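You operate a simulated robot arm through the tools that you are given. There is no shell and no other tool. Be economical: measure what you need, move in short steps, check, and stop when the job is done.

The job below is to be done with a simulated robot arm. You get a single attempt, and the scene is never put back.

Task
Bring the small rack up after its move: all three lamps green.
Fine: shut the latches of bay one, bay two and the thin unit, then switch the thin unit on.

It is judged by the outcome, as a careful person would: the job done as asked, and still so three seconds after it is handed in. It fails if anything else is knocked over, pushed out of place, dropped, spilled or broken.

Robot
A 6-joint arm with a two-finger parallel gripper, fixed in place. Base frame: the origin is at the foot of the arm, x ahead of it, y to its left, z up. Readings come in mm, degrees, newtons and seconds.
Its first joint turns from -66.0 to 66.0 degrees. Payload 2.7 kg.
Tool frame: the origin (TCP) lies between the finger pads and is the grasp point; the fingertips stand 23 mm ahead of it; z points along the fingers, y is the line along which they close. Largest opening 94 mm; finger width 38, thickness 10; the body of the gripper, 54 by 96 mm, starts 39 mm behind the TCP.
Orientation is told as [roll, pitch, yaw] about the base's x, y, z axes, in that order, counted from this pose: with the fingers straight down and closing along the base's y, the tool's x points along the base's -x, its y along +y and its z along -z.

Tools
- The arm moves only by the tool move_arm. Its argument "rows" is a list of rows, each an object (a shift or turn left out is 0, a gripper value left out holds the last) with "travel": the shift along the tool's x, y, z in units of 400 mm (1.0 is 400 mm), a list of three; "rot": the turn, a rotation vector about the tool's x, y, z in units of 60 degrees (1.0 is 60 degrees), a list of three; "claw": the gripper command, from -1 (shut) to 1 (fully open), values between in proportion. In form: [{"travel": [tx, ty, tz], "rot": [ax, ay, az], "claw": claw}, ...]. A call has 1 to 20 rows; each row is the pose to reach, as a shift and turn from the pose commanded when the call began, along the tool's axes at that moment. A call with a number of a shift or a turn outside -1 to 1 is refused whole. Each row takes 0.2 s and may step no farther than 50 mm and 8.6 degrees from the row before; otherwise, or with a gripper value out of range, the whole call is refused. Where a pose cannot be reached the arm comes as near as it can. A force on the tool above 50 N (or 10 N above the force at the start of the call, whichever is more), or a blocked arm, ends the call early, and 0.2 s more pass. The fingers move at their own pace (about 45 mm/s each) and stop on an object; they squeeze with about 40 N. The grip force told is the motor's: it shows also when the fingers shut on nothing. Time passes only in rows, and 0.2 s behind the last, so rows that repeat a pose let the fingers close. It gives the time, the measured TCP pose, the force on the tool (base axes), the opening and the grip force at its end, in the units of the frame above (readings bear some noise), and new pictures: "views" is both (left out), scene, wrist or none.
- Cameras (640 x 400 px; columns grow to the right, rows downward): "scene" is fixed at [93.6, -443.6, 1416.1]; the picture's right is [0.62, -0.78, 0.00], its down [-0.35, -0.28, -0.89] and it looks along [0.70, 0.56, -0.45] (base axes); focal length 279 px, centre (320, 200). "wrist" rides on the gripper at [86, 16, -75] in the tool frame; the picture's right is [-0.18, 0.98, 0.00], its down [-0.58, -0.11, -0.81] and it looks along [-0.79, -0.15, 0.59] (tool axes); focal length 243 px, centre (320, 200).
- point_at(camera, pixels): for up to 12 pixels [column, row] of the newest picture of that camera ("zoom" is the newest enlarged one), the place [x, y, z] in the base frame of the surface seen there, good to about 3 mm. The clock stands still meanwhile.
- enlarge(camera, box): a new picture of the part [left, top, right, bottom] of that camera's present view, enlarged. The clock stands still meanwhile.
- job_done(): hands the job in; it is judged then, once.

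Keep the steps short. Do not move on a guess: measure, check each grasp and each placing, and mend mistakes. In all there are 80 turns and 170 pictures (those below and enlarged ones count). Leave the gripper open and the arm clear of the work at the hand-in unless told otherwise, and finish with a single line.

The tools are called by a JSON object that holds its "method" and its "body". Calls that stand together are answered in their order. move_arm: Moves the arm, as the interface text tells. Its arguments: {"type":"object","properties":{"rows":{"type":"array"},"views":{"type":"string","enum":["both","scene","wrist","none"]}},"required":["rows"]} The other tools are called the same way: point_at (camera, pixels) gives the place of the surface under pixels of a picture; enlarge (camera, box) takes an enlarged picture of a part of a camera's view; job_done () hands the job in.

At the start:

```text
time_s: 0.0
eef_pos: [346.8, -91.2, 1314.9]
tool_rot: [0.1, -0.1, 0.2]
wrist_force: [0.1, -1.0, 0.2]
grip_width: 94.2
gripper_force: 0.1
```

scene: 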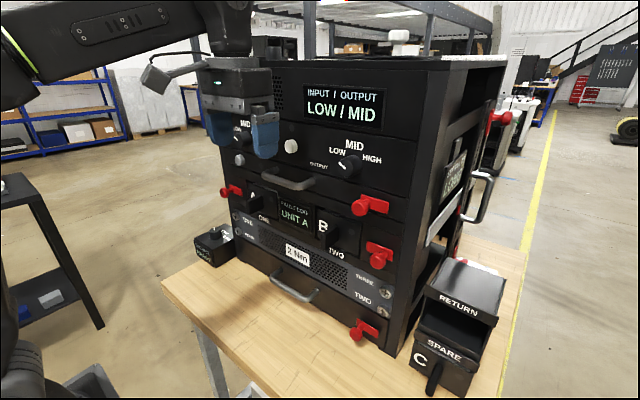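
wrist: 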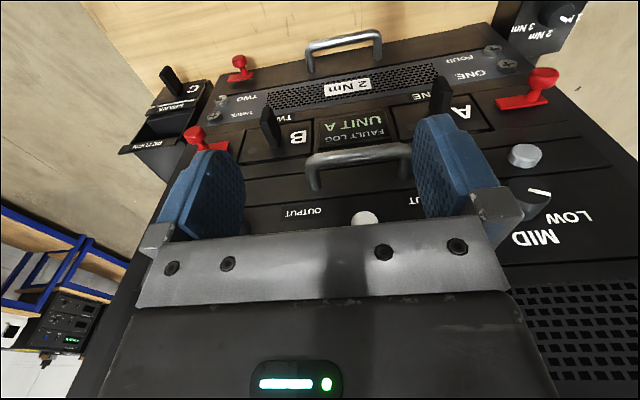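

I see a rack with red latches, knobs and modules A and B. I'll enlarge parts of it to read the labels.

{"method": "enlarge", "body": {"camera": "scene", "box": [210, 80, 420, 210]}}

{"method": "enlarge", "body": {"camera": "scene", "box": [210, 180, 420, 350]}}

{"method": "enlarge", "body": {"camera": "scene", "box": [390, 80, 540, 400]}}

{"method": "enlarge", "body": {"camera": "wrist", "box": [120, 20, 600, 260]}}

```text
3.05 times, centred on (315, 145) of scene
```

zoom: 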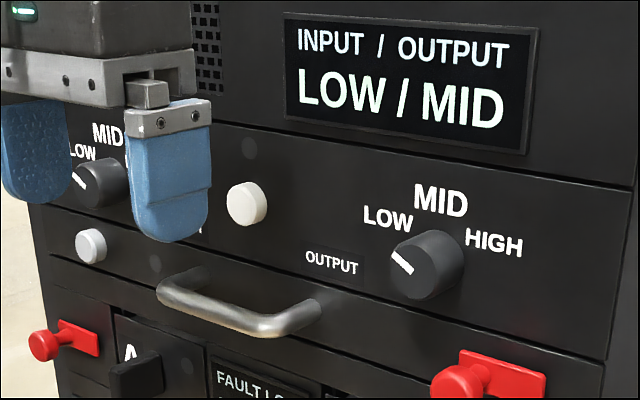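

```text
2.35 times, centred on (315, 265) of scene
```

zoom: 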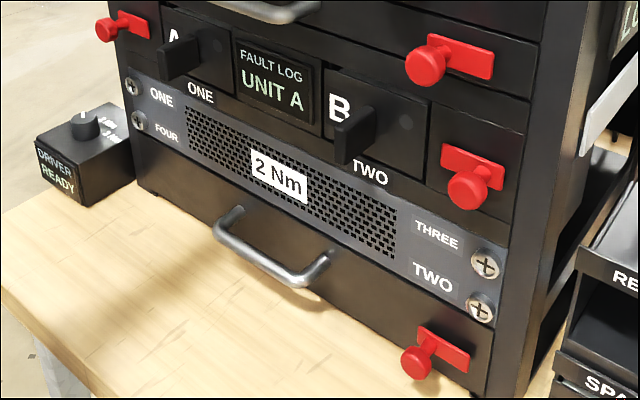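

```text
1.25 times, centred on (465, 240) of scene
```

zoom: 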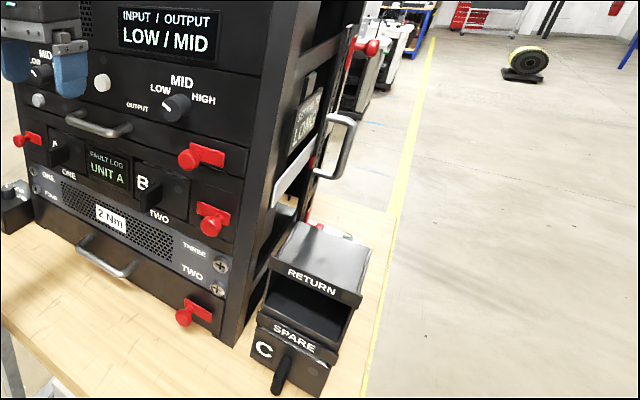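

```text
1.33 times, centred on (360, 140) of wrist
```

zoom: 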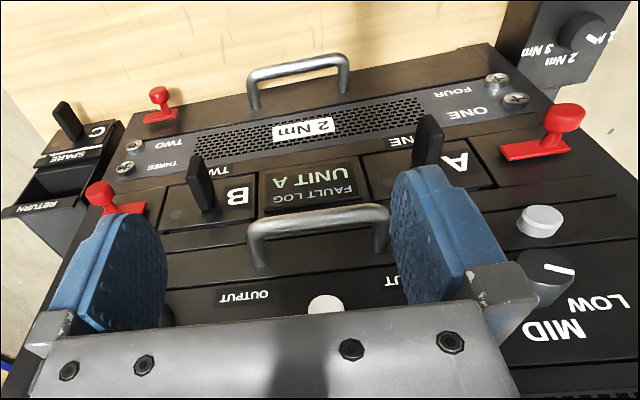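

I'll measure points on the rack to understand its layout.

{"method": "point_at", "body": {"camera": "scene", "pixels": [[360, 207], [380, 203], [376, 247], [379, 261], [355, 333], [372, 328], [224, 191], [237, 190], [240, 160], [291, 146], [345, 165], [390, 120]]}}

{"method": "point_at", "body": {"camera": "scene", "pixels": [[290, 183], [300, 290], [252, 199], [323, 238], [345, 220], [262, 166], [292, 128], [210, 247], [495, 115], [440, 380], [395, 230], [410, 340]]}}

{"method": "enlarge", "body": {"camera": "scene", "box": [215, 150, 295, 200]}}

{"method": "enlarge", "body": {"camera": "scene", "box": [310, 185, 410, 285]}}

```text
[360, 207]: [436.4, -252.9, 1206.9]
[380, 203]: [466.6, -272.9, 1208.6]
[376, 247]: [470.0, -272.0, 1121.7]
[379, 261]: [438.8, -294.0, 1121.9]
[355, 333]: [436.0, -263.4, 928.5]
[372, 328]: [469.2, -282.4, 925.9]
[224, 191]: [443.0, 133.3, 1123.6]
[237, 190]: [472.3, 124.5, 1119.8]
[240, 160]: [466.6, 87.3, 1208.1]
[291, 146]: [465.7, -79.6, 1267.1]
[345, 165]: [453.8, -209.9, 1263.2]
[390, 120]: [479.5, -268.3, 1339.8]
```

```text
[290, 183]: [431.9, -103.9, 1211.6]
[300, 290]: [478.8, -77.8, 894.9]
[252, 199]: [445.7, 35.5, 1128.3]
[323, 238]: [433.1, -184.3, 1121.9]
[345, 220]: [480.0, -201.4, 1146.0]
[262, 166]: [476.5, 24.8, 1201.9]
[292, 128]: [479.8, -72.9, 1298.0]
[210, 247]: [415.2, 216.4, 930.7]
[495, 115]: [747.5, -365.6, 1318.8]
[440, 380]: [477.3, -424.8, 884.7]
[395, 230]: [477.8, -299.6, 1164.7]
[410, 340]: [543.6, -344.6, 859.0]
```

```text
8.00 times, centred on (255, 175) of scene
```

zoom: 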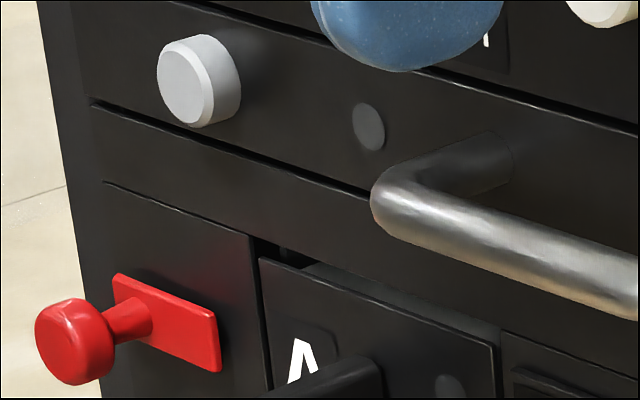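

```text
4.00 times, centred on (360, 235) of scene
```

zoom: 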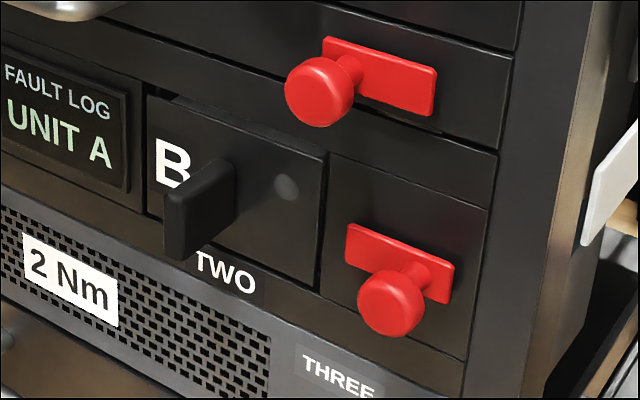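

The rack front is at about x=480, and the latch knobs stick out to about x=436. I need the fingers to point forward, so I'll back off to x≈300 and start pitching the tool up by 60°.

{"method": "move_arm", "body": {"rows": [{"travel": [0.06, 0, 0], "rot": [0, -0.14, 0], "claw": 1}, {"travel": [0.12, 0, 0], "rot": [0, -0.28, 0]}, {"travel": [0.12, 0, 0], "rot": [0, -0.42, 0]}, {"travel": [0.12, 0, 0], "rot": [0, -0.56, 0]}, {"travel": [0.12, 0, 0], "rot": [0, -0.7, 0]}, {"travel": [0.12, 0, 0], "rot": [0, -0.84, 0]}, {"travel": [0.12, 0, 0], "rot": [0, -0.98, 0]}]}}

```text
time_s: 1.6
eef_pos: [298.4, -91.5, 1315.6]
tool_rot: [0.2, -59.0, -0.2]
wrist_force: [-0.2, 0.6, -0.9]
grip_width: 93.7
gripper_force: 0.0
```

scene: 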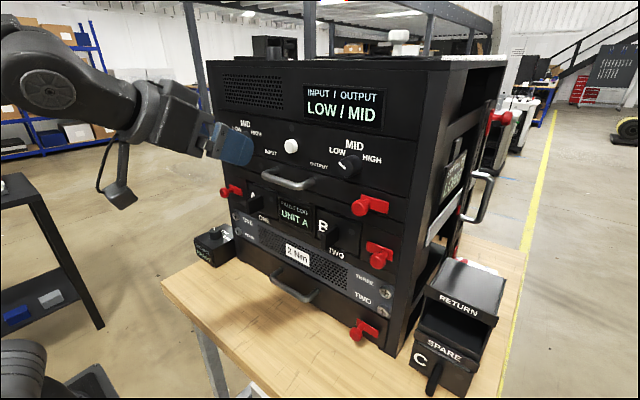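
wrist: 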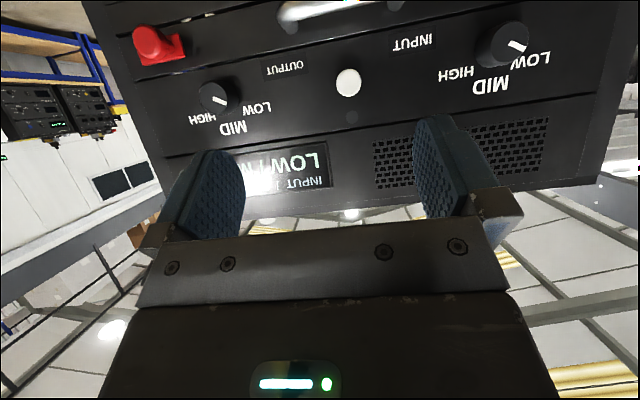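

The tool pitches freely. I'll turn the last 31° so the fingers point straight ahead.

{"method": "move_arm", "body": {"rows": [{"rot": [0, -0.13, 0]}, {"rot": [0, -0.26, 0]}, {"rot": [0, -0.39, 0]}, {"rot": [0, -0.52, 0]}, {"rot": [0, -0.52, 0]}], "views": "scene"}}

{"method": "enlarge", "body": {"camera": "scene", "box": [215, 110, 325, 180]}}

{"method": "enlarge", "body": {"camera": "scene", "box": [215, 165, 315, 230]}}

```text
time_s: 2.8
eef_pos: [297.1, -90.8, 1315.0]
tool_rot: [148.7, -89.9, -148.8]
wrist_force: [0.3, -0.1, -0.4]
grip_width: 94.0
gripper_force: 0.1
```

scene: 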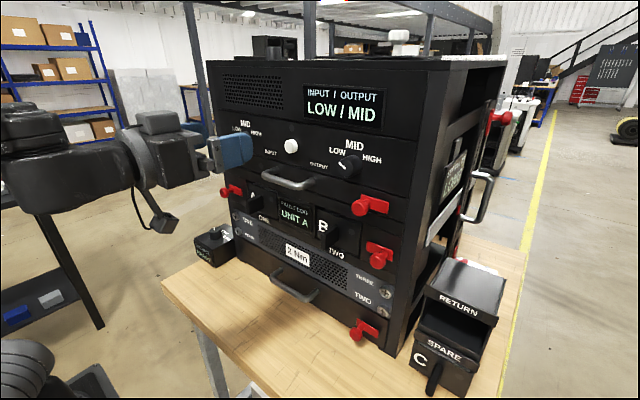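

```text
5.71 times, centred on (270, 145) of scene
```

zoom: 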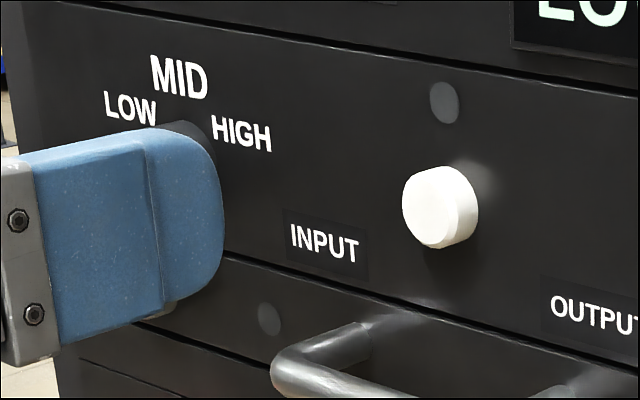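

```text
6.15 times, centred on (265, 198) of scene
```

zoom: 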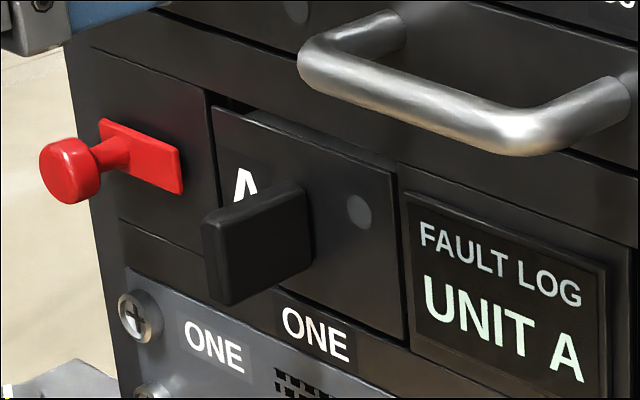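

Next I'll measure how far modules A and B and the drawer face stand out, first on this zoom and then around B.

{"method": "point_at", "body": {"camera": "zoom", "pixels": [[340, 180], [360, 290], [235, 180], [160, 130], [160, 220], [300, 140], [170, 170], [110, 130], [70, 170], [230, 250], [270, 70], [500, 240]]}}

{"method": "enlarge", "body": {"camera": "scene", "box": [300, 180, 420, 290]}}

```text
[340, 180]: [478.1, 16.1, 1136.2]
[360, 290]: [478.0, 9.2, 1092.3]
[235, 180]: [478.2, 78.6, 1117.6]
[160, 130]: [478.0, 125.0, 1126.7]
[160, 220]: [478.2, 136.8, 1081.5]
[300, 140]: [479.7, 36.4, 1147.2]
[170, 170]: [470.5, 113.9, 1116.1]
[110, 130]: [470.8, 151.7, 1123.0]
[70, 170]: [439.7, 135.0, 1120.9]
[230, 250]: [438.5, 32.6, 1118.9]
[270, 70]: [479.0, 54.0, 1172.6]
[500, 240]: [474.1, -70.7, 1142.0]
```

```text
3.64 times, centred on (360, 235) of scene
```

zoom: 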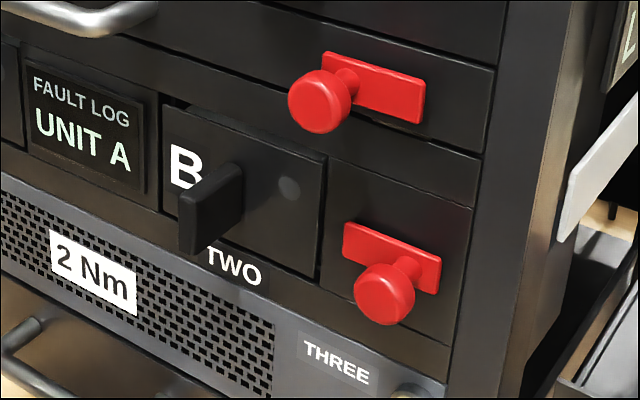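

{"method": "point_at", "body": {"camera": "zoom", "pixels": [[326, 55], [421, 100], [320, 100], [347, 230], [438, 275], [384, 293], [326, 190], [320, 260], [470, 230], [485, 110], [230, 200], [270, 220]]}}

{"method": "point_at", "body": {"camera": "scene", "pixels": [[353, 326], [380, 335], [355, 334], [365, 322], [388, 345], [368, 345], [313, 293], [340, 310]]}}

```text
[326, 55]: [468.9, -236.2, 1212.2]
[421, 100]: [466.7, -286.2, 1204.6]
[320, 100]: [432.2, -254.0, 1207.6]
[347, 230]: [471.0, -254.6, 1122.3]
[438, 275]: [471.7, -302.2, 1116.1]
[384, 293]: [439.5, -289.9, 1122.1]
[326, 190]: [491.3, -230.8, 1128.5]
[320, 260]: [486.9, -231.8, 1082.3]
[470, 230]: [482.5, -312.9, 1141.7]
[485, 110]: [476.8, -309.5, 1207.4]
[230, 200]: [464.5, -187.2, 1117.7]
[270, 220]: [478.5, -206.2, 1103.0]
```

```text
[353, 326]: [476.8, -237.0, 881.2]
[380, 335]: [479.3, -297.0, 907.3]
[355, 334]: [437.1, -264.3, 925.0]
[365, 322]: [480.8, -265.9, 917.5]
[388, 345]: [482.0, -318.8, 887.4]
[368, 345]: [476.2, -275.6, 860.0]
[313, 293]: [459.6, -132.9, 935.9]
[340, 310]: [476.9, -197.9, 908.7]
```

All module faces are flush at x≈478, and the latches look like sliders. Bay two's plate spans y −254 to −302 with its knob at −291, so it's drawn outboard. The thin unit's knob is inboard at y −254, and bay one's is at y +135.

I'll shut the fingers and move in front of the outer side of the bay two knob (z≈1120), still clear of the rack.

{"method": "move_arm", "body": {"rows": [{"travel": [0.06, -0.075, 0.02], "claw": -1}, {"travel": [0.12, -0.15, 0.04]}, {"travel": [0.18, -0.225, 0.06]}, {"travel": [0.24, -0.3, 0.09]}, {"travel": [0.3, -0.375, 0.12]}, {"travel": [0.36, -0.45, 0.15]}, {"travel": [0.43, -0.525, 0.18]}, {"travel": [0.4875, -0.59, 0.2075]}, {"travel": [0.4875, -0.59, 0.2075]}]}}

```text
time_s: 4.8
eef_pos: [382.1, -329.5, 1118.5]
tool_rot: [137.5, -89.9, -137.6]
wrist_force: [0.5, 0.8, 0.6]
grip_width: 0.2
gripper_force: 40.3
```

scene: 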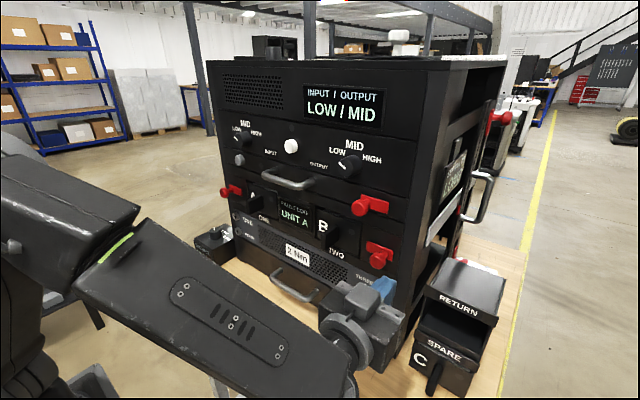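
wrist: 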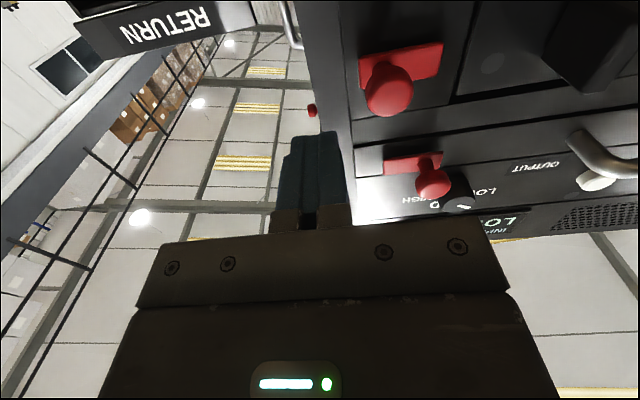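

The closed fingers are just outboard of the bay two knob, about 16 mm off by measurement. I'll move in to tip x≈463, then push toward +y in small steps.

{"method": "move_arm", "body": {"rows": [{"travel": [0, 0, 0.075]}, {"travel": [0, 0, 0.145]}, {"travel": [0, 0.02, 0.145]}, {"travel": [0, 0.04, 0.145]}, {"travel": [0, 0.055, 0.145]}, {"travel": [0, 0.07, 0.145]}]}}

```text
time_s: 6.2
eef_pos: [440.3, -300.2, 1119.6]
tool_rot: [130.2, -89.8, -130.2]
wrist_force: [0.9, -1.0, -0.5]
grip_width: 0.2
gripper_force: 39.9
```

scene: 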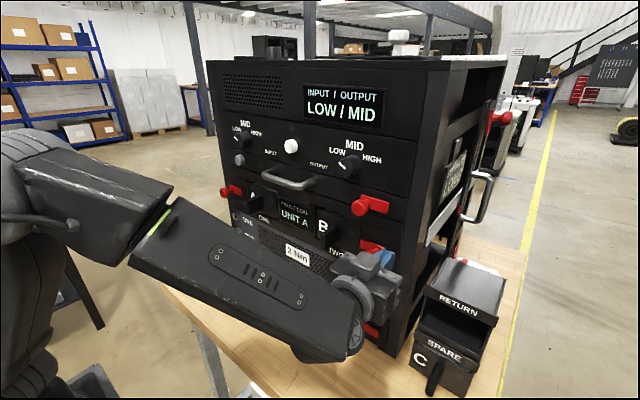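
wrist: 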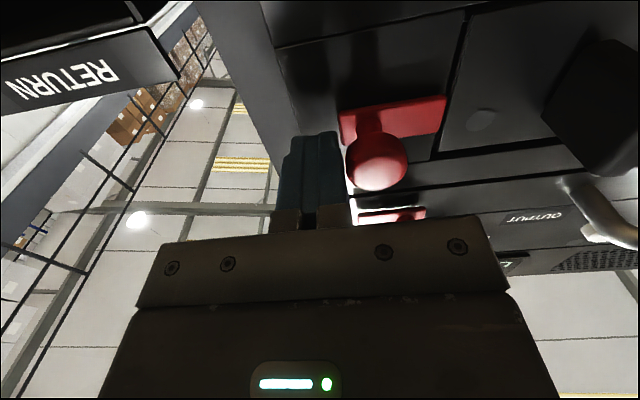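

The fingers have just touched the knob and there's no force yet. I'll keep pushing in small steps.

{"method": "move_arm", "body": {"rows": [{"travel": [0, 0.0125, 0]}, {"travel": [0, 0.025, 0]}, {"travel": [0, 0.0375, 0]}]}}

```text
time_s: 7.0
eef_pos: [440.3, -290.6, 1120.4]
tool_rot: [123.4, -89.9, -124.2]
wrist_force: [18.5, -44.6, -1.4]
grip_width: 0.1
gripper_force: 39.9
```

scene: 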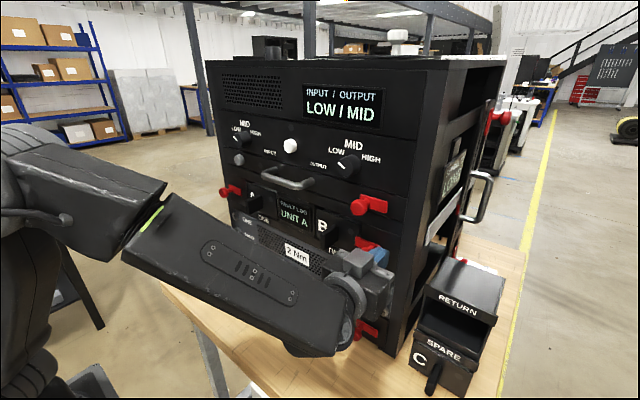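
wrist: 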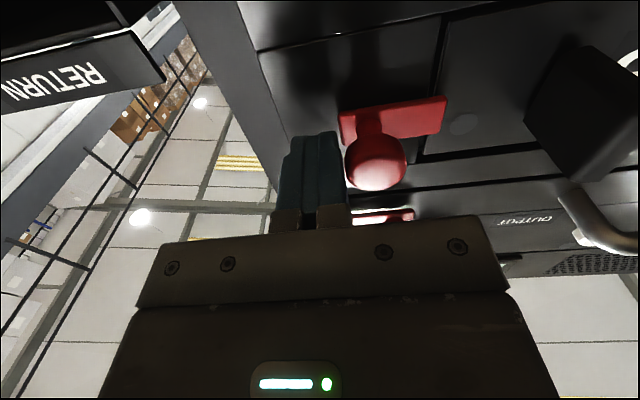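

The force reached 45 N after the knob moved about 8 mm. I'll look more closely before pushing again.

{"method": "enlarge", "body": {"camera": "wrist", "box": [240, 20, 540, 220]}}

{"method": "enlarge", "body": {"camera": "scene", "box": [300, 180, 420, 290]}}

{"method": "point_at", "body": {"camera": "wrist", "pixels": [[343, 125], [442, 108], [430, 130], [376, 165], [420, 160], [350, 112]]}}

```text
2.00 times, centred on (390, 120) of wrist
```

zoom: 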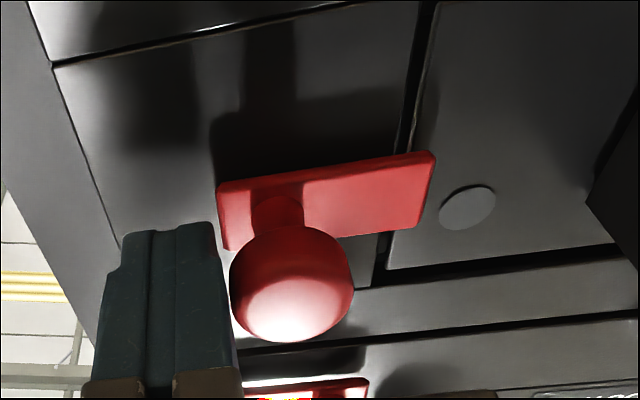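

```text
3.64 times, centred on (360, 235) of scene
```

zoom: 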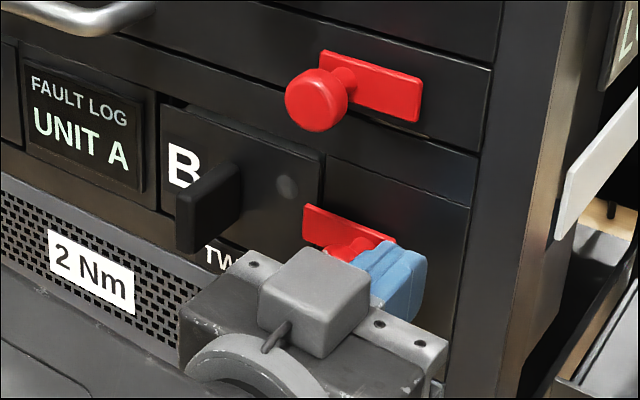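

```text
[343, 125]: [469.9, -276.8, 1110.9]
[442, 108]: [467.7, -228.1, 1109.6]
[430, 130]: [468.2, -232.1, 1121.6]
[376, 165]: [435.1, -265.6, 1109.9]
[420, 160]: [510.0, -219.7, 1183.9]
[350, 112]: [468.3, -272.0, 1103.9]
```

The latch has slid about 25 mm, from −302 to −277, and now overlaps module B's edge. The force jump is probably the end stop. The rack may also have shifted about 1 px in the scene view, so I'll back off and check the references.

{"method": "move_arm", "body": {"rows": [{"travel": [0, -0.03, 0]}, {"travel": [0, -0.07, 0]}, {"travel": [0, -0.1, -0.05]}, {"travel": [0, -0.1, -0.17]}, {"travel": [0.1, -0.1, -0.17]}, {"travel": [0.22, -0.1, -0.17]}]}}

{"method": "enlarge", "body": {"camera": "scene", "box": [300, 180, 420, 290]}}

{"method": "enlarge", "body": {"camera": "scene", "box": [390, 80, 540, 400]}}

```text
time_s: 8.4
eef_pos: [372.9, -323.3, 1031.0]
tool_rot: [132.4, -89.9, -132.3]
wrist_force: [-0.2, -0.2, 0.0]
grip_width: 0.0
gripper_force: 39.9
```

scene: 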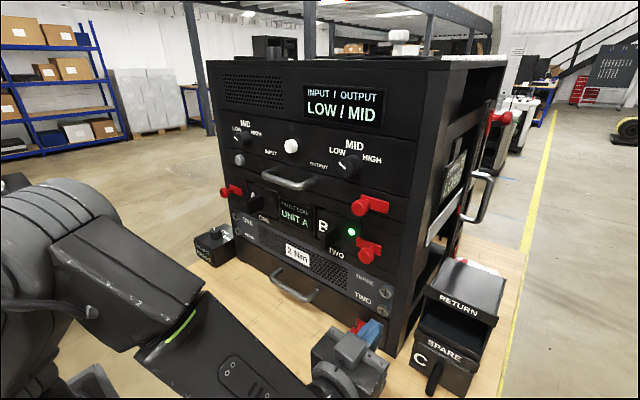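
wrist: 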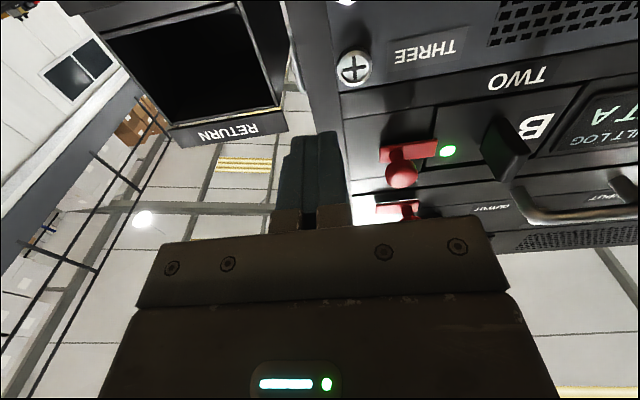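

```text
3.64 times, centred on (360, 235) of scene
```

zoom: 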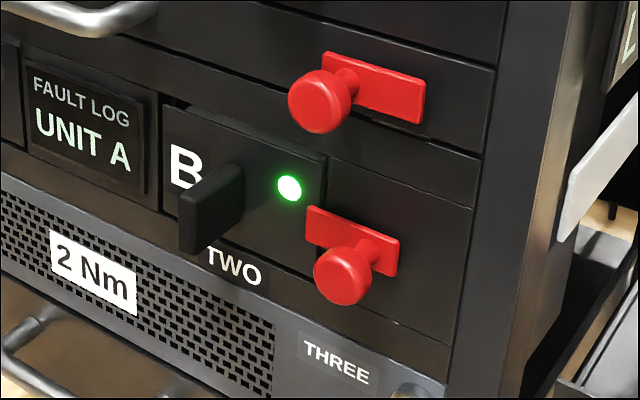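

```text
1.25 times, centred on (465, 240) of scene
```

zoom: 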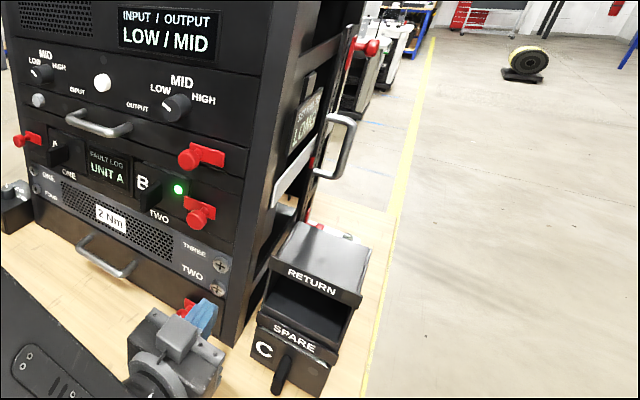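

Bay two's lamp is green, and the rack is back at its original pixels, so that shift was only flex. Next is the thin unit's latch. Its knob is at (y −254, z 1207) and should slide outboard toward −y, so I'll go in front of its inner side.

{"method": "move_arm", "body": {"rows": [{"travel": [-0.1, 0.05, 0]}, {"travel": [-0.2, 0.1, 0]}, {"travel": [-0.3, 0.15, 0]}, {"travel": [-0.38, 0.2, 0]}, {"travel": [-0.44, 0.2525, 0]}, {"travel": [-0.44, 0.2525, 0.08]}, {"travel": [-0.44, 0.2525, 0.1575]}, {"travel": [-0.44, 0.2525, 0.1575]}]}}

```text
time_s: 10.2
eef_pos: [434.8, -220.6, 1209.0]
tool_rot: [135.3, -89.9, -135.1]
wrist_force: [-0.8, -0.5, 0.7]
grip_width: 0.1
gripper_force: 40.1
```

scene: 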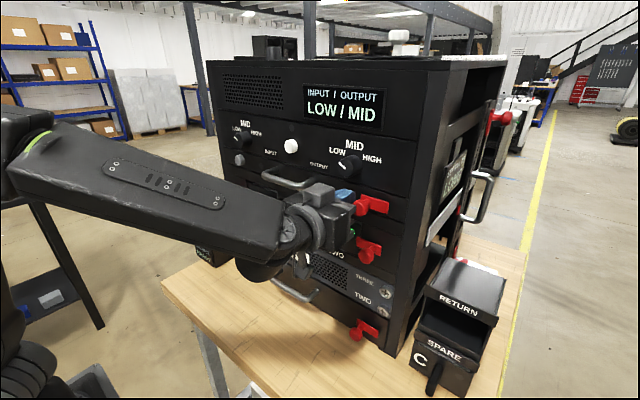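
wrist: 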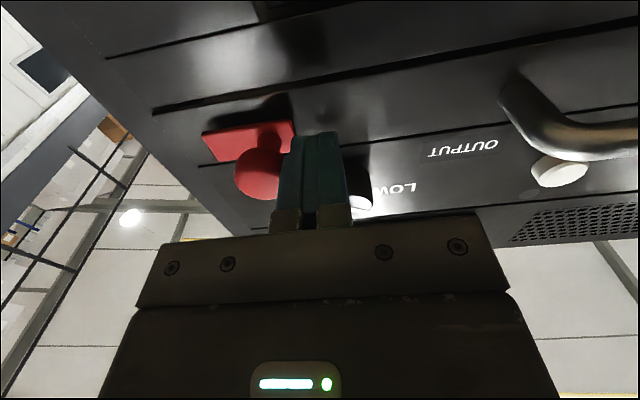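

The fingers are inboard of the thin unit's knob with free space around them. I'll push toward −y in small steps and stop when the force rises.

{"method": "move_arm", "body": {"rows": [{"travel": [0, -0.02, 0]}, {"travel": [0, -0.03, 0]}, {"travel": [0, -0.04, 0]}, {"travel": [0, -0.05, 0]}, {"travel": [0, -0.06, 0]}, {"travel": [0, -0.07, 0]}, {"travel": [0, -0.077, 0]}, {"travel": [0, -0.084, 0]}, {"travel": [0, -0.091, 0]}], "views": "wrist"}}

```text
time_s: 11.7
eef_pos: [434.8, -244.1, 1206.9]
tool_rot: [-154.1, -89.8, 155.5]
wrist_force: [-6.7, 13.7, 1.9]
grip_width: 0.2
gripper_force: 40.1
stopped in row 7: the force on the tool passed its limit (the readings are from after the stop); the commanded pose is now the measured one
```

wrist: 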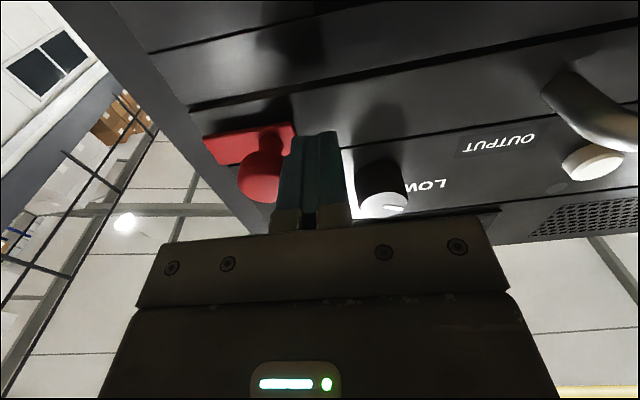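

The force limit stopped the push at y −244. I'll measure where the latch is now.

{"method": "point_at", "body": {"camera": "wrist", "pixels": [[215, 155], [288, 130], [257, 180], [208, 140], [192, 125], [205, 110]]}}

{"method": "enlarge", "body": {"camera": "scene", "box": [320, 170, 420, 260]}}

```text
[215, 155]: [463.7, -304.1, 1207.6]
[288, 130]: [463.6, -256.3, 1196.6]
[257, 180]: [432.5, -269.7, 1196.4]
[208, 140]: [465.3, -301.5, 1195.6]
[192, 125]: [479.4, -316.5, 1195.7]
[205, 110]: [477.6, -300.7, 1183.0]
```

```text
4.44 times, centred on (370, 215) of scene
```

zoom: 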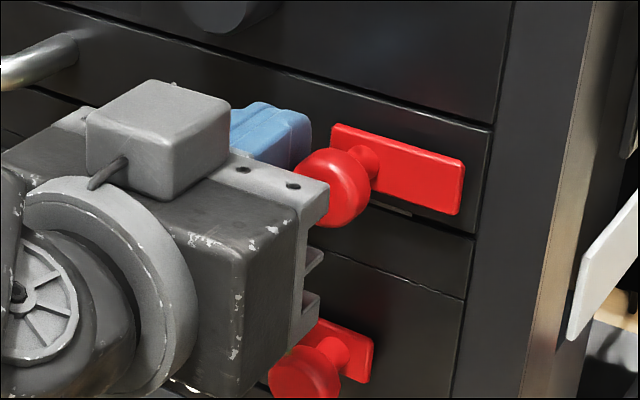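

The latch has moved 17 of the expected ~25 mm, and its edge at −304 hasn't reached the post at about −310. I'll keep pushing in finer steps.

{"method": "move_arm", "body": {"rows": [{"travel": [0, -0.005, 0]}, {"travel": [0, -0.01, 0]}, {"travel": [0, -0.015, 0]}, {"travel": [0, -0.02, 0]}, {"travel": [0, -0.024, 0]}, {"travel": [0, -0.028, 0]}], "views": "wrist"}}

{"method": "enlarge", "body": {"camera": "scene", "box": [320, 170, 420, 260]}}

```text
time_s: 12.5
eef_pos: [434.7, -243.0, 1208.0]
tool_rot: [-163.1, -89.8, 165.4]
wrist_force: [-6.9, 12.5, 1.0]
grip_width: 0.1
gripper_force: 40.1
stopped in row 3: the force on the tool passed its limit (the readings are from after the stop); the commanded pose is now the measured one
```

wrist: 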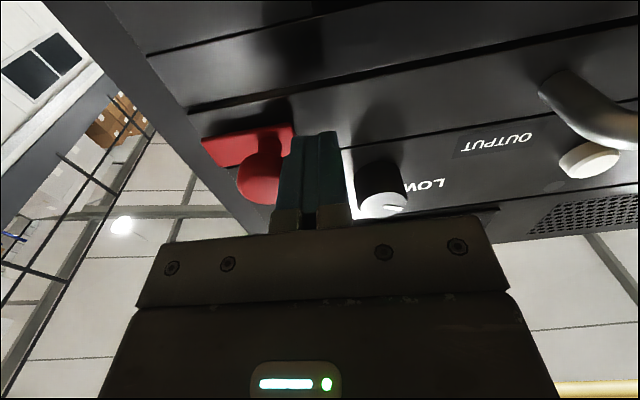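

```text
4.44 times, centred on (370, 215) of scene
```

zoom: 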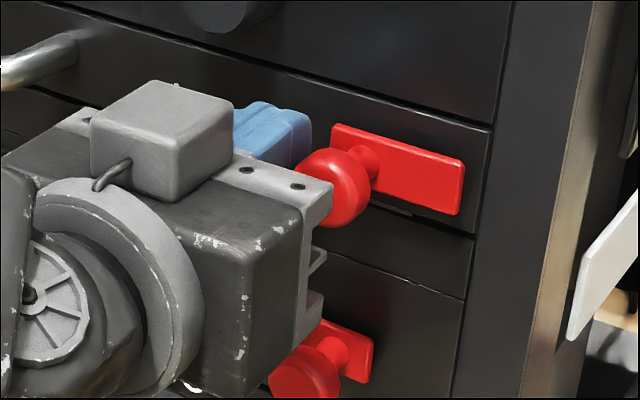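

The latch is firmly blocked at 17 mm. The thin unit's plate also reads x≈466 while the bay plates read ≈471, so the unit may not be fully home. I'll back off and measure its face.

{"method": "move_arm", "body": {"rows": [{"travel": [0, 0.04, 0]}, {"travel": [0, 0.05, -0.1]}, {"travel": [0, 0.05, -0.2]}, {"travel": [-0.1, 0.05, -0.25]}, {"travel": [-0.2, 0.05, -0.28]}, {"travel": [-0.3, 0.1, -0.3]}, {"travel": [-0.4, 0.15, -0.3]}]}}

{"method": "enlarge", "body": {"camera": "scene", "box": [320, 170, 420, 260]}}

{"method": "enlarge", "body": {"camera": "scene", "box": [220, 140, 320, 210]}}

```text
time_s: 14.1
eef_pos: [312.1, -192.2, 1368.2]
tool_rot: [172.1, -89.7, -170.0]
wrist_force: [0.3, -0.7, -0.8]
grip_width: 0.2
gripper_force: 40.2
```

scene: 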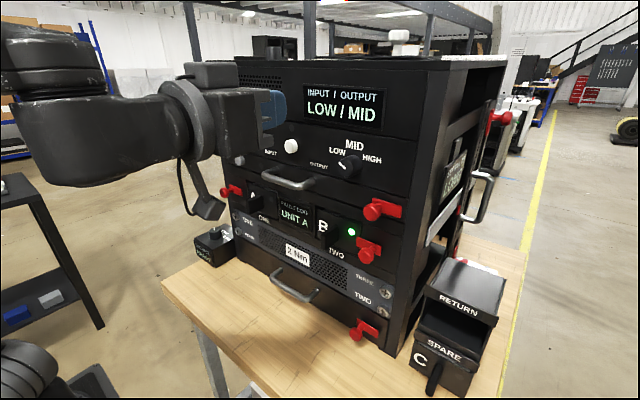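
wrist: 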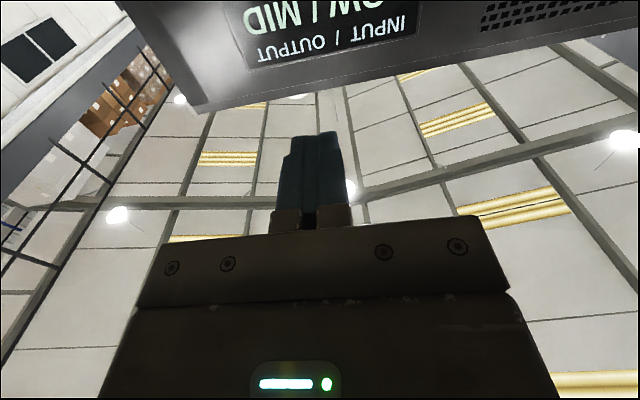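

```text
4.44 times, centred on (370, 215) of scene
```

zoom: 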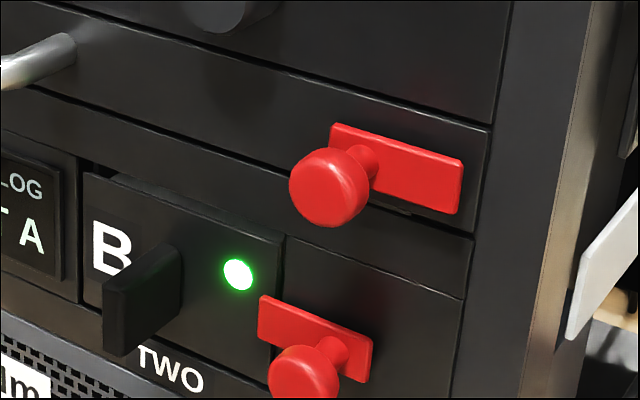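

```text
5.71 times, centred on (270, 175) of scene
```

zoom: 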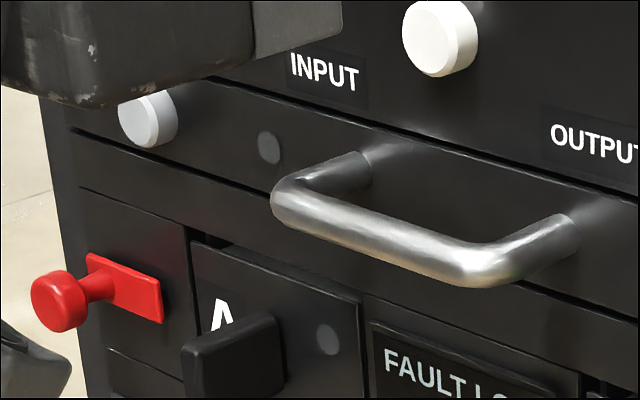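

{"method": "point_at", "body": {"camera": "zoom", "pixels": [[220, 140], [230, 170], [420, 190], [450, 215], [620, 230], [270, 148], [380, 90], [500, 110], [230, 215], [330, 260], [500, 325], [120, 170]]}}

{"method": "point_at", "body": {"camera": "scene", "pixels": [[335, 186], [345, 192], [390, 190], [408, 204], [400, 218], [380, 180], [410, 180], [405, 225], [390, 230], [340, 200], [380, 318], [310, 270]]}}

```text
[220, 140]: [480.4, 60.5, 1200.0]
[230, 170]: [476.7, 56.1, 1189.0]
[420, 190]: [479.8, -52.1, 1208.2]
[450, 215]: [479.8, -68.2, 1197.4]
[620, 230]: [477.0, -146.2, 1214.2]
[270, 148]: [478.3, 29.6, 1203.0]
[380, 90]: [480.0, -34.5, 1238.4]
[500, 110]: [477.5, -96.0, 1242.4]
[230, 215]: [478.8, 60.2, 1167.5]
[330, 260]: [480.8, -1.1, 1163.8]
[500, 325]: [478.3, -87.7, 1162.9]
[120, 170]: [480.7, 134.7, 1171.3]
```

```text
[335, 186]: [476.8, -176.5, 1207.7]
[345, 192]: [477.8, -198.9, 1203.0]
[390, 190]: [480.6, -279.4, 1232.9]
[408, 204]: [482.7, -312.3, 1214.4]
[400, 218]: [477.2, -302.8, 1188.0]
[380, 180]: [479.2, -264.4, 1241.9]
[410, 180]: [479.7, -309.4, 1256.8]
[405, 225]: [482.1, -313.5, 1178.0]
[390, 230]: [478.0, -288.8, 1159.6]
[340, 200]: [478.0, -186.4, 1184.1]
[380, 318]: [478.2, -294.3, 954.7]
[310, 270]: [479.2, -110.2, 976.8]
```

{"method": "enlarge", "body": {"camera": "scene", "box": [340, 180, 420, 230]}}

{"method": "point_at", "body": {"camera": "zoom", "pixels": [[190, 160], [420, 260], [170, 260], [418, 215], [205, 150], [330, 295], [470, 255], [480, 300]]}}

{"method": "enlarge", "body": {"camera": "scene", "box": [335, 305, 415, 355]}}

{"method": "point_at", "body": {"camera": "zoom", "pixels": [[190, 130], [350, 230], [180, 230], [350, 180], [190, 160]]}}

```text
8.00 times, centred on (380, 205) of scene
```

zoom: 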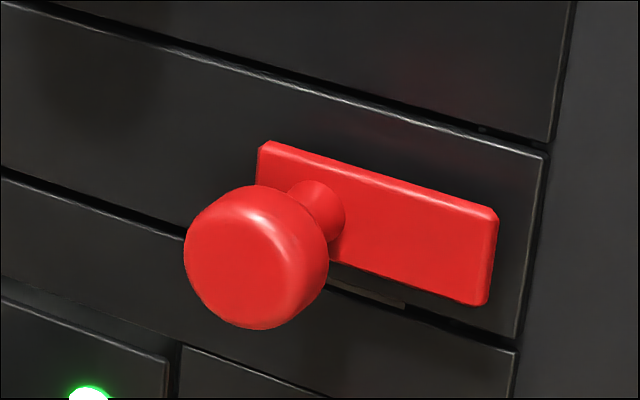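

```text
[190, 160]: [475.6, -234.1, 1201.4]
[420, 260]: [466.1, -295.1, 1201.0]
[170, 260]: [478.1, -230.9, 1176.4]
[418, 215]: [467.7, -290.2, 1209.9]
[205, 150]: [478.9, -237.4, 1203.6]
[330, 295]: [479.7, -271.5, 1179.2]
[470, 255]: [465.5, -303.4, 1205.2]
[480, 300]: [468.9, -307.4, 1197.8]
```

```text
8.00 times, centred on (375, 330) of scene
```

zoom: 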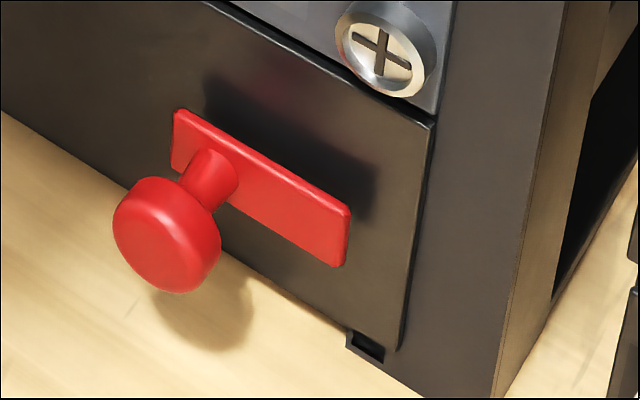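

```text
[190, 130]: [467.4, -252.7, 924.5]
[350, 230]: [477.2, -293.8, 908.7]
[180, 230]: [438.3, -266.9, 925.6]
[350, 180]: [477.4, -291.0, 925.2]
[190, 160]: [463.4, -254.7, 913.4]
```

The unit is flush and the latch stopped about 8 mm short. There's a small pale strip in the gap below the plate at about (386,217), so I'll look at it closely.

{"method": "enlarge", "body": {"camera": "scene", "box": [370, 205, 402, 225]}}

{"method": "enlarge", "body": {"camera": "scene", "box": [345, 225, 409, 265]}}

```text
16.00 times, centred on (386, 215) of scene
```

zoom: 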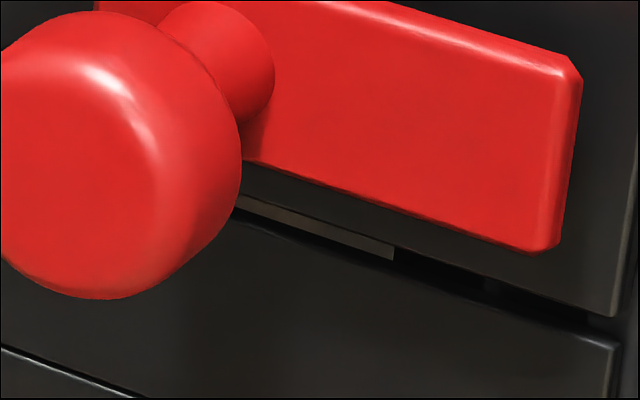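

```text
10.00 times, centred on (377, 245) of scene
```

zoom: 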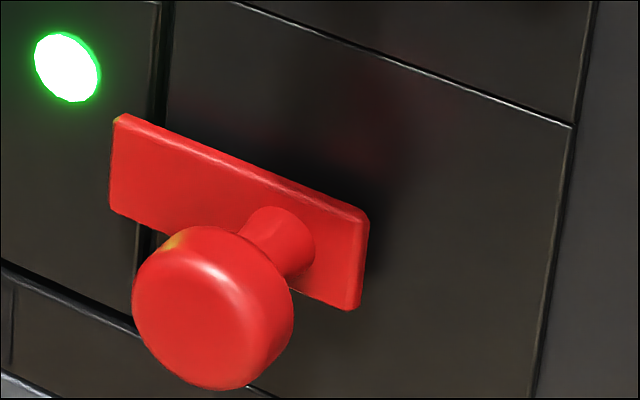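

There's nothing obvious blocking it. I'll compare the thin unit's edges with its neighbours at both ends to see whether it protrudes a few mm.

{"method": "enlarge", "body": {"camera": "scene", "box": [392, 185, 424, 225]}}

{"method": "enlarge", "body": {"camera": "scene", "box": [215, 150, 255, 180]}}

```text
10.00 times, centred on (408, 205) of scene
```

zoom: 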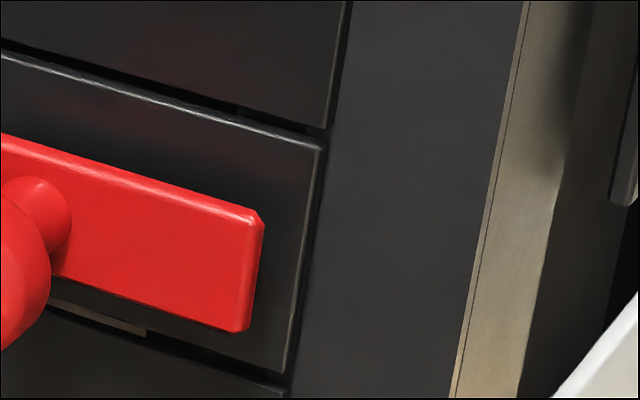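

```text
13.33 times, centred on (235, 165) of scene
```

zoom: 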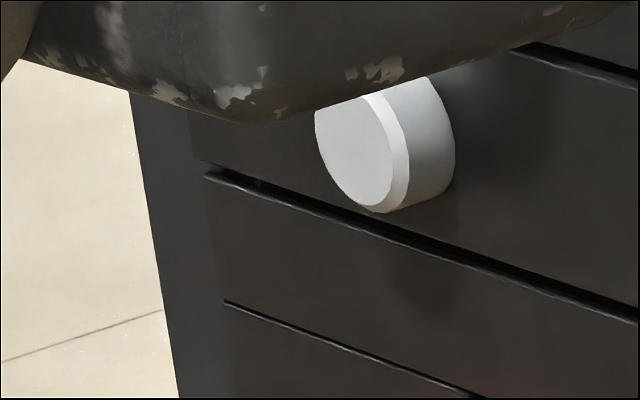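

Both ends of the thin unit sit about 0.6 px to the left of the panel below, which means it's roughly 2–3 mm proud and not fully home. I'll push it home gently on its handle (y≈−90, z≈1211), moving in front of the handle first.

{"method": "move_arm", "body": {"rows": [{"travel": [0.08, 0.06, 0]}, {"travel": [0.16, 0.12, 0]}, {"travel": [0.24, 0.18, 0]}, {"travel": [0.32, 0.24, 0]}, {"travel": [0.3925, 0.265, 0.03]}, {"travel": [0.3925, 0.265, 0.1]}, {"travel": [0.3925, 0.265, 0.17]}, {"travel": [0.3925, 0.265, 0.17]}]}}

{"method": "point_at", "body": {"camera": "wrist", "pixels": [[320, 110], [360, 110], [290, 110], [320, 90]]}}

```text
time_s: 15.9
eef_pos: [378.3, -79.8, 1207.4]
tool_rot: [-176.4, -89.8, 178.4]
wrist_force: [0.2, 0.2, -0.1]
grip_width: 0.1
gripper_force: 39.9
```

scene: 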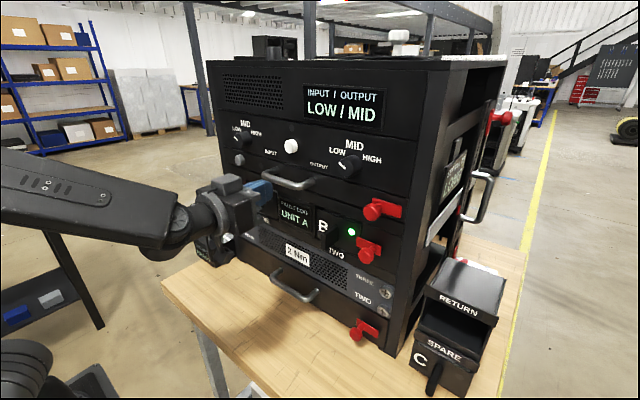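
wrist: 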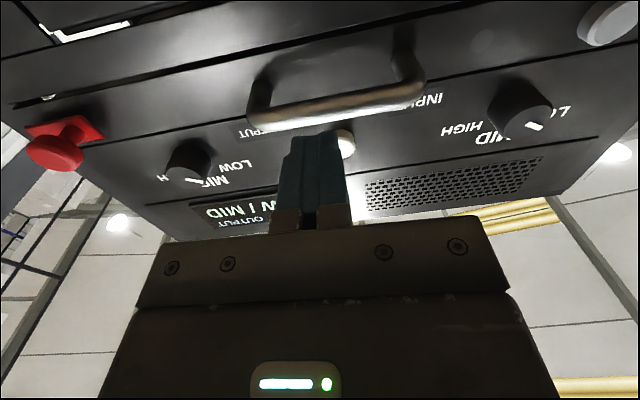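

```text
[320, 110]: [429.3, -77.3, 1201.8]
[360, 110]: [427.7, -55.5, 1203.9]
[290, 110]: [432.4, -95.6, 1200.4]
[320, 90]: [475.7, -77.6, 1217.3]
```

The handle front is at x≈428 and the tips are at 401. I'll advance and press in 2 mm steps.

{"method": "move_arm", "body": {"rows": [{"travel": [0, 0, 0.03]}, {"travel": [0, 0, 0.055]}, {"travel": [0, 0, 0.062]}, {"travel": [0, 0, 0.067]}, {"travel": [0, 0, 0.072]}, {"travel": [0, 0, 0.077]}, {"travel": [0, 0, 0.082]}, {"travel": [0, 0, 0.087]}, {"travel": [0, 0, 0.092]}]}}

{"method": "enlarge", "body": {"camera": "scene", "box": [392, 185, 424, 225]}}

```text
time_s: 17.4
eef_pos: [406.3, -80.6, 1209.3]
tool_rot: [-167.9, -89.6, 170.0]
wrist_force: [-31.1, 0.2, 3.4]
grip_width: 0.0
gripper_force: 39.9
stopped in row 7: the force on the tool passed its limit (the readings are from after the stop); the commanded pose is now the measured one
```

scene: 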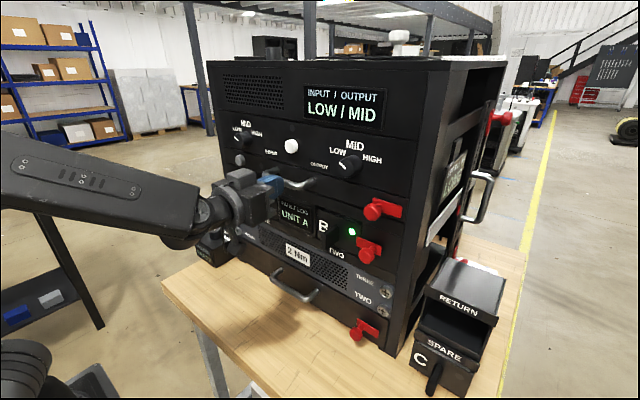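
wrist: 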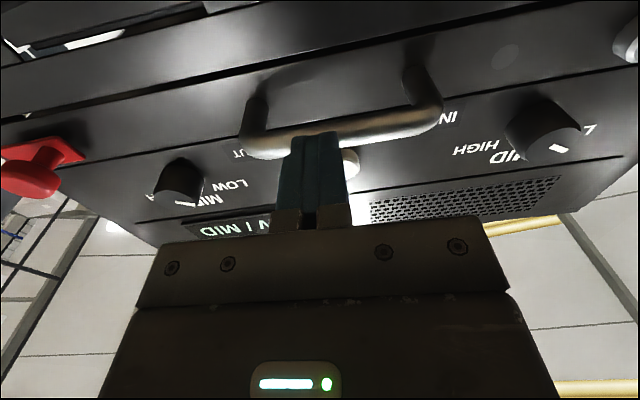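

```text
10.00 times, centred on (408, 205) of scene
```

zoom: 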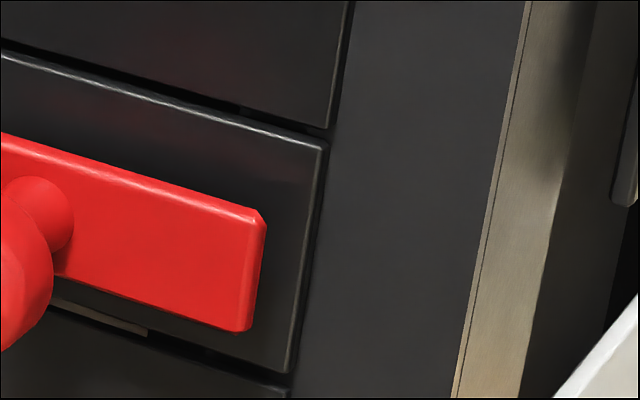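

The unit didn't move, so it is home. Comparing pixels, the thin knob moved about 12 px and the bay two knob about 11 px, which means the thin latch also reached its end stop and is shut. Its lamp should wait for the switch.

Next is bay one: knob at (y 135, z 1121), to be pushed toward −y. I'll retract and go to its outer side.

{"method": "move_arm", "body": {"rows": [{"travel": [0, 0, -0.08]}, {"travel": [0.03, 0.1, -0.08]}, {"travel": [0.06, 0.2, -0.08]}, {"travel": [0.09, 0.3, -0.08]}, {"travel": [0.12, 0.4, -0.08]}, {"travel": [0.15, 0.5, -0.08]}, {"travel": [0.2, 0.58, -0.08]}, {"travel": [0.22, 0.62, -0.08]}, {"travel": [0.22, 0.62, -0.08]}]}}

{"method": "enlarge", "body": {"camera": "scene", "box": [272, 180, 448, 290]}}

```text
time_s: 19.4
eef_pos: [365.9, 25.5, 1170.5]
tool_rot: [-147.1, -89.9, 149.4]
wrist_force: [-0.2, 0.6, 0.9]
grip_width: 0.2
gripper_force: 39.5
out of reach, approached as far as the arm can: row 4, 5, 6, 7, 8, 9
```

scene: 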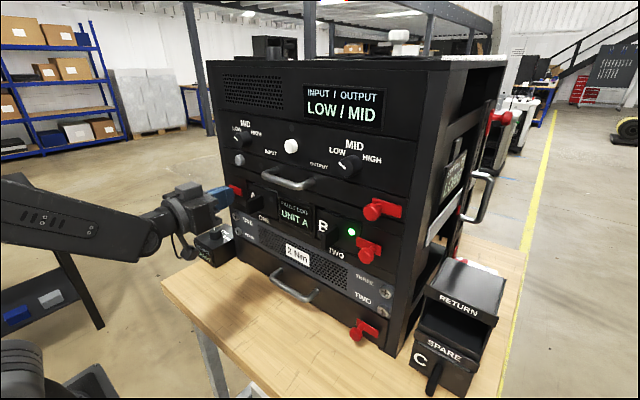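
wrist: 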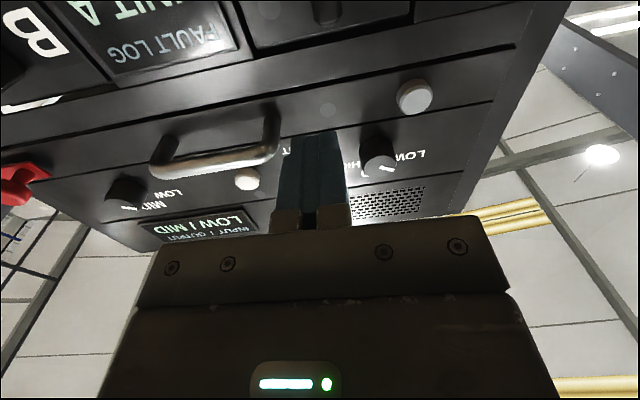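

```text
3.64 times, centred on (360, 235) of scene
```

zoom: 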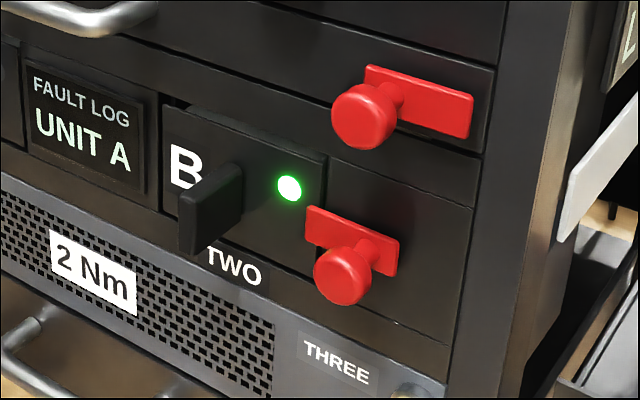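

In the same zoom frame the thin knob moved 43 px and the bay two knob 42 px, so the thin latch is shut.

The straight-ahead wrist can't cross to the left side, which looks like a wrist singularity. I'll retreat and pitch the tool back down 60° before crossing.

{"method": "move_arm", "body": {"rows": [{"travel": [0, 0, -0.08]}, {"travel": [-0.05, 0, -0.16], "rot": [0, 0.14, 0]}, {"travel": [-0.12, 0, -0.16], "rot": [0, 0.28, 0]}, {"travel": [-0.2, 0, -0.16], "rot": [0, 0.42, 0]}, {"travel": [-0.25, 0, -0.16], "rot": [0, 0.56, 0]}, {"travel": [-0.25, 0, -0.16], "rot": [0, 0.7, 0]}, {"travel": [-0.25, 0, -0.16], "rot": [0, 0.84, 0]}, {"travel": [-0.25, 0, -0.16], "rot": [0, 0.98, 0]}, {"travel": [-0.25, 0, -0.16], "rot": [0, 0.98, 0]}], "views": "scene"}}

```text
time_s: 21.4
eef_pos: [291.5, 59.0, 1279.0]
tool_rot: [-14.1, -31.8, 9.2]
wrist_force: [-0.5, 0.3, -0.1]
grip_width: 0.0
gripper_force: 40.1
out of reach, approached as far as the arm can: row 1, 3, 4, 5, 6, 7, 8, 9
```

scene: 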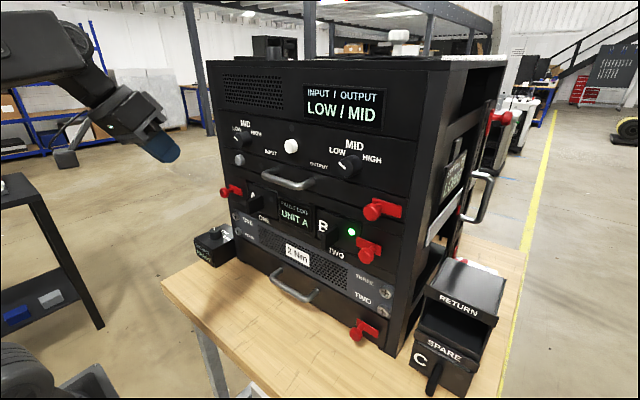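

The tool came down, but with some roll and yaw left over. I'll hold for a moment to see whether it settles.

{"method": "move_arm", "body": {"rows": [{"travel": [0, 0, 0]}, {"travel": [0, 0, 0]}], "views": "none"}}

```text
time_s: 22.0
eef_pos: [293.6, 58.6, 1279.0]
tool_rot: [-14.1, -31.9, 9.1]
wrist_force: [0.1, 0.4, 0.0]
grip_width: 0.0
gripper_force: 40.2
```

It's stable. I'll correct the roll and yaw with a small turn.

{"method": "move_arm", "body": {"rows": [{"rot": [-0.077, 0.008, 0.063]}, {"rot": [-0.153, 0.015, 0.127]}, {"rot": [-0.153, 0.015, 0.127]}], "views": "none"}}

```text
time_s: 22.8
eef_pos: [292.0, 57.2, 1278.8]
tool_rot: [-14.1, -31.8, 9.2]
wrist_force: [-0.5, 0.7, 1.1]
grip_width: 0.0
gripper_force: 39.6
out of reach, approached as far as the arm can: row 1, 2, 3
```

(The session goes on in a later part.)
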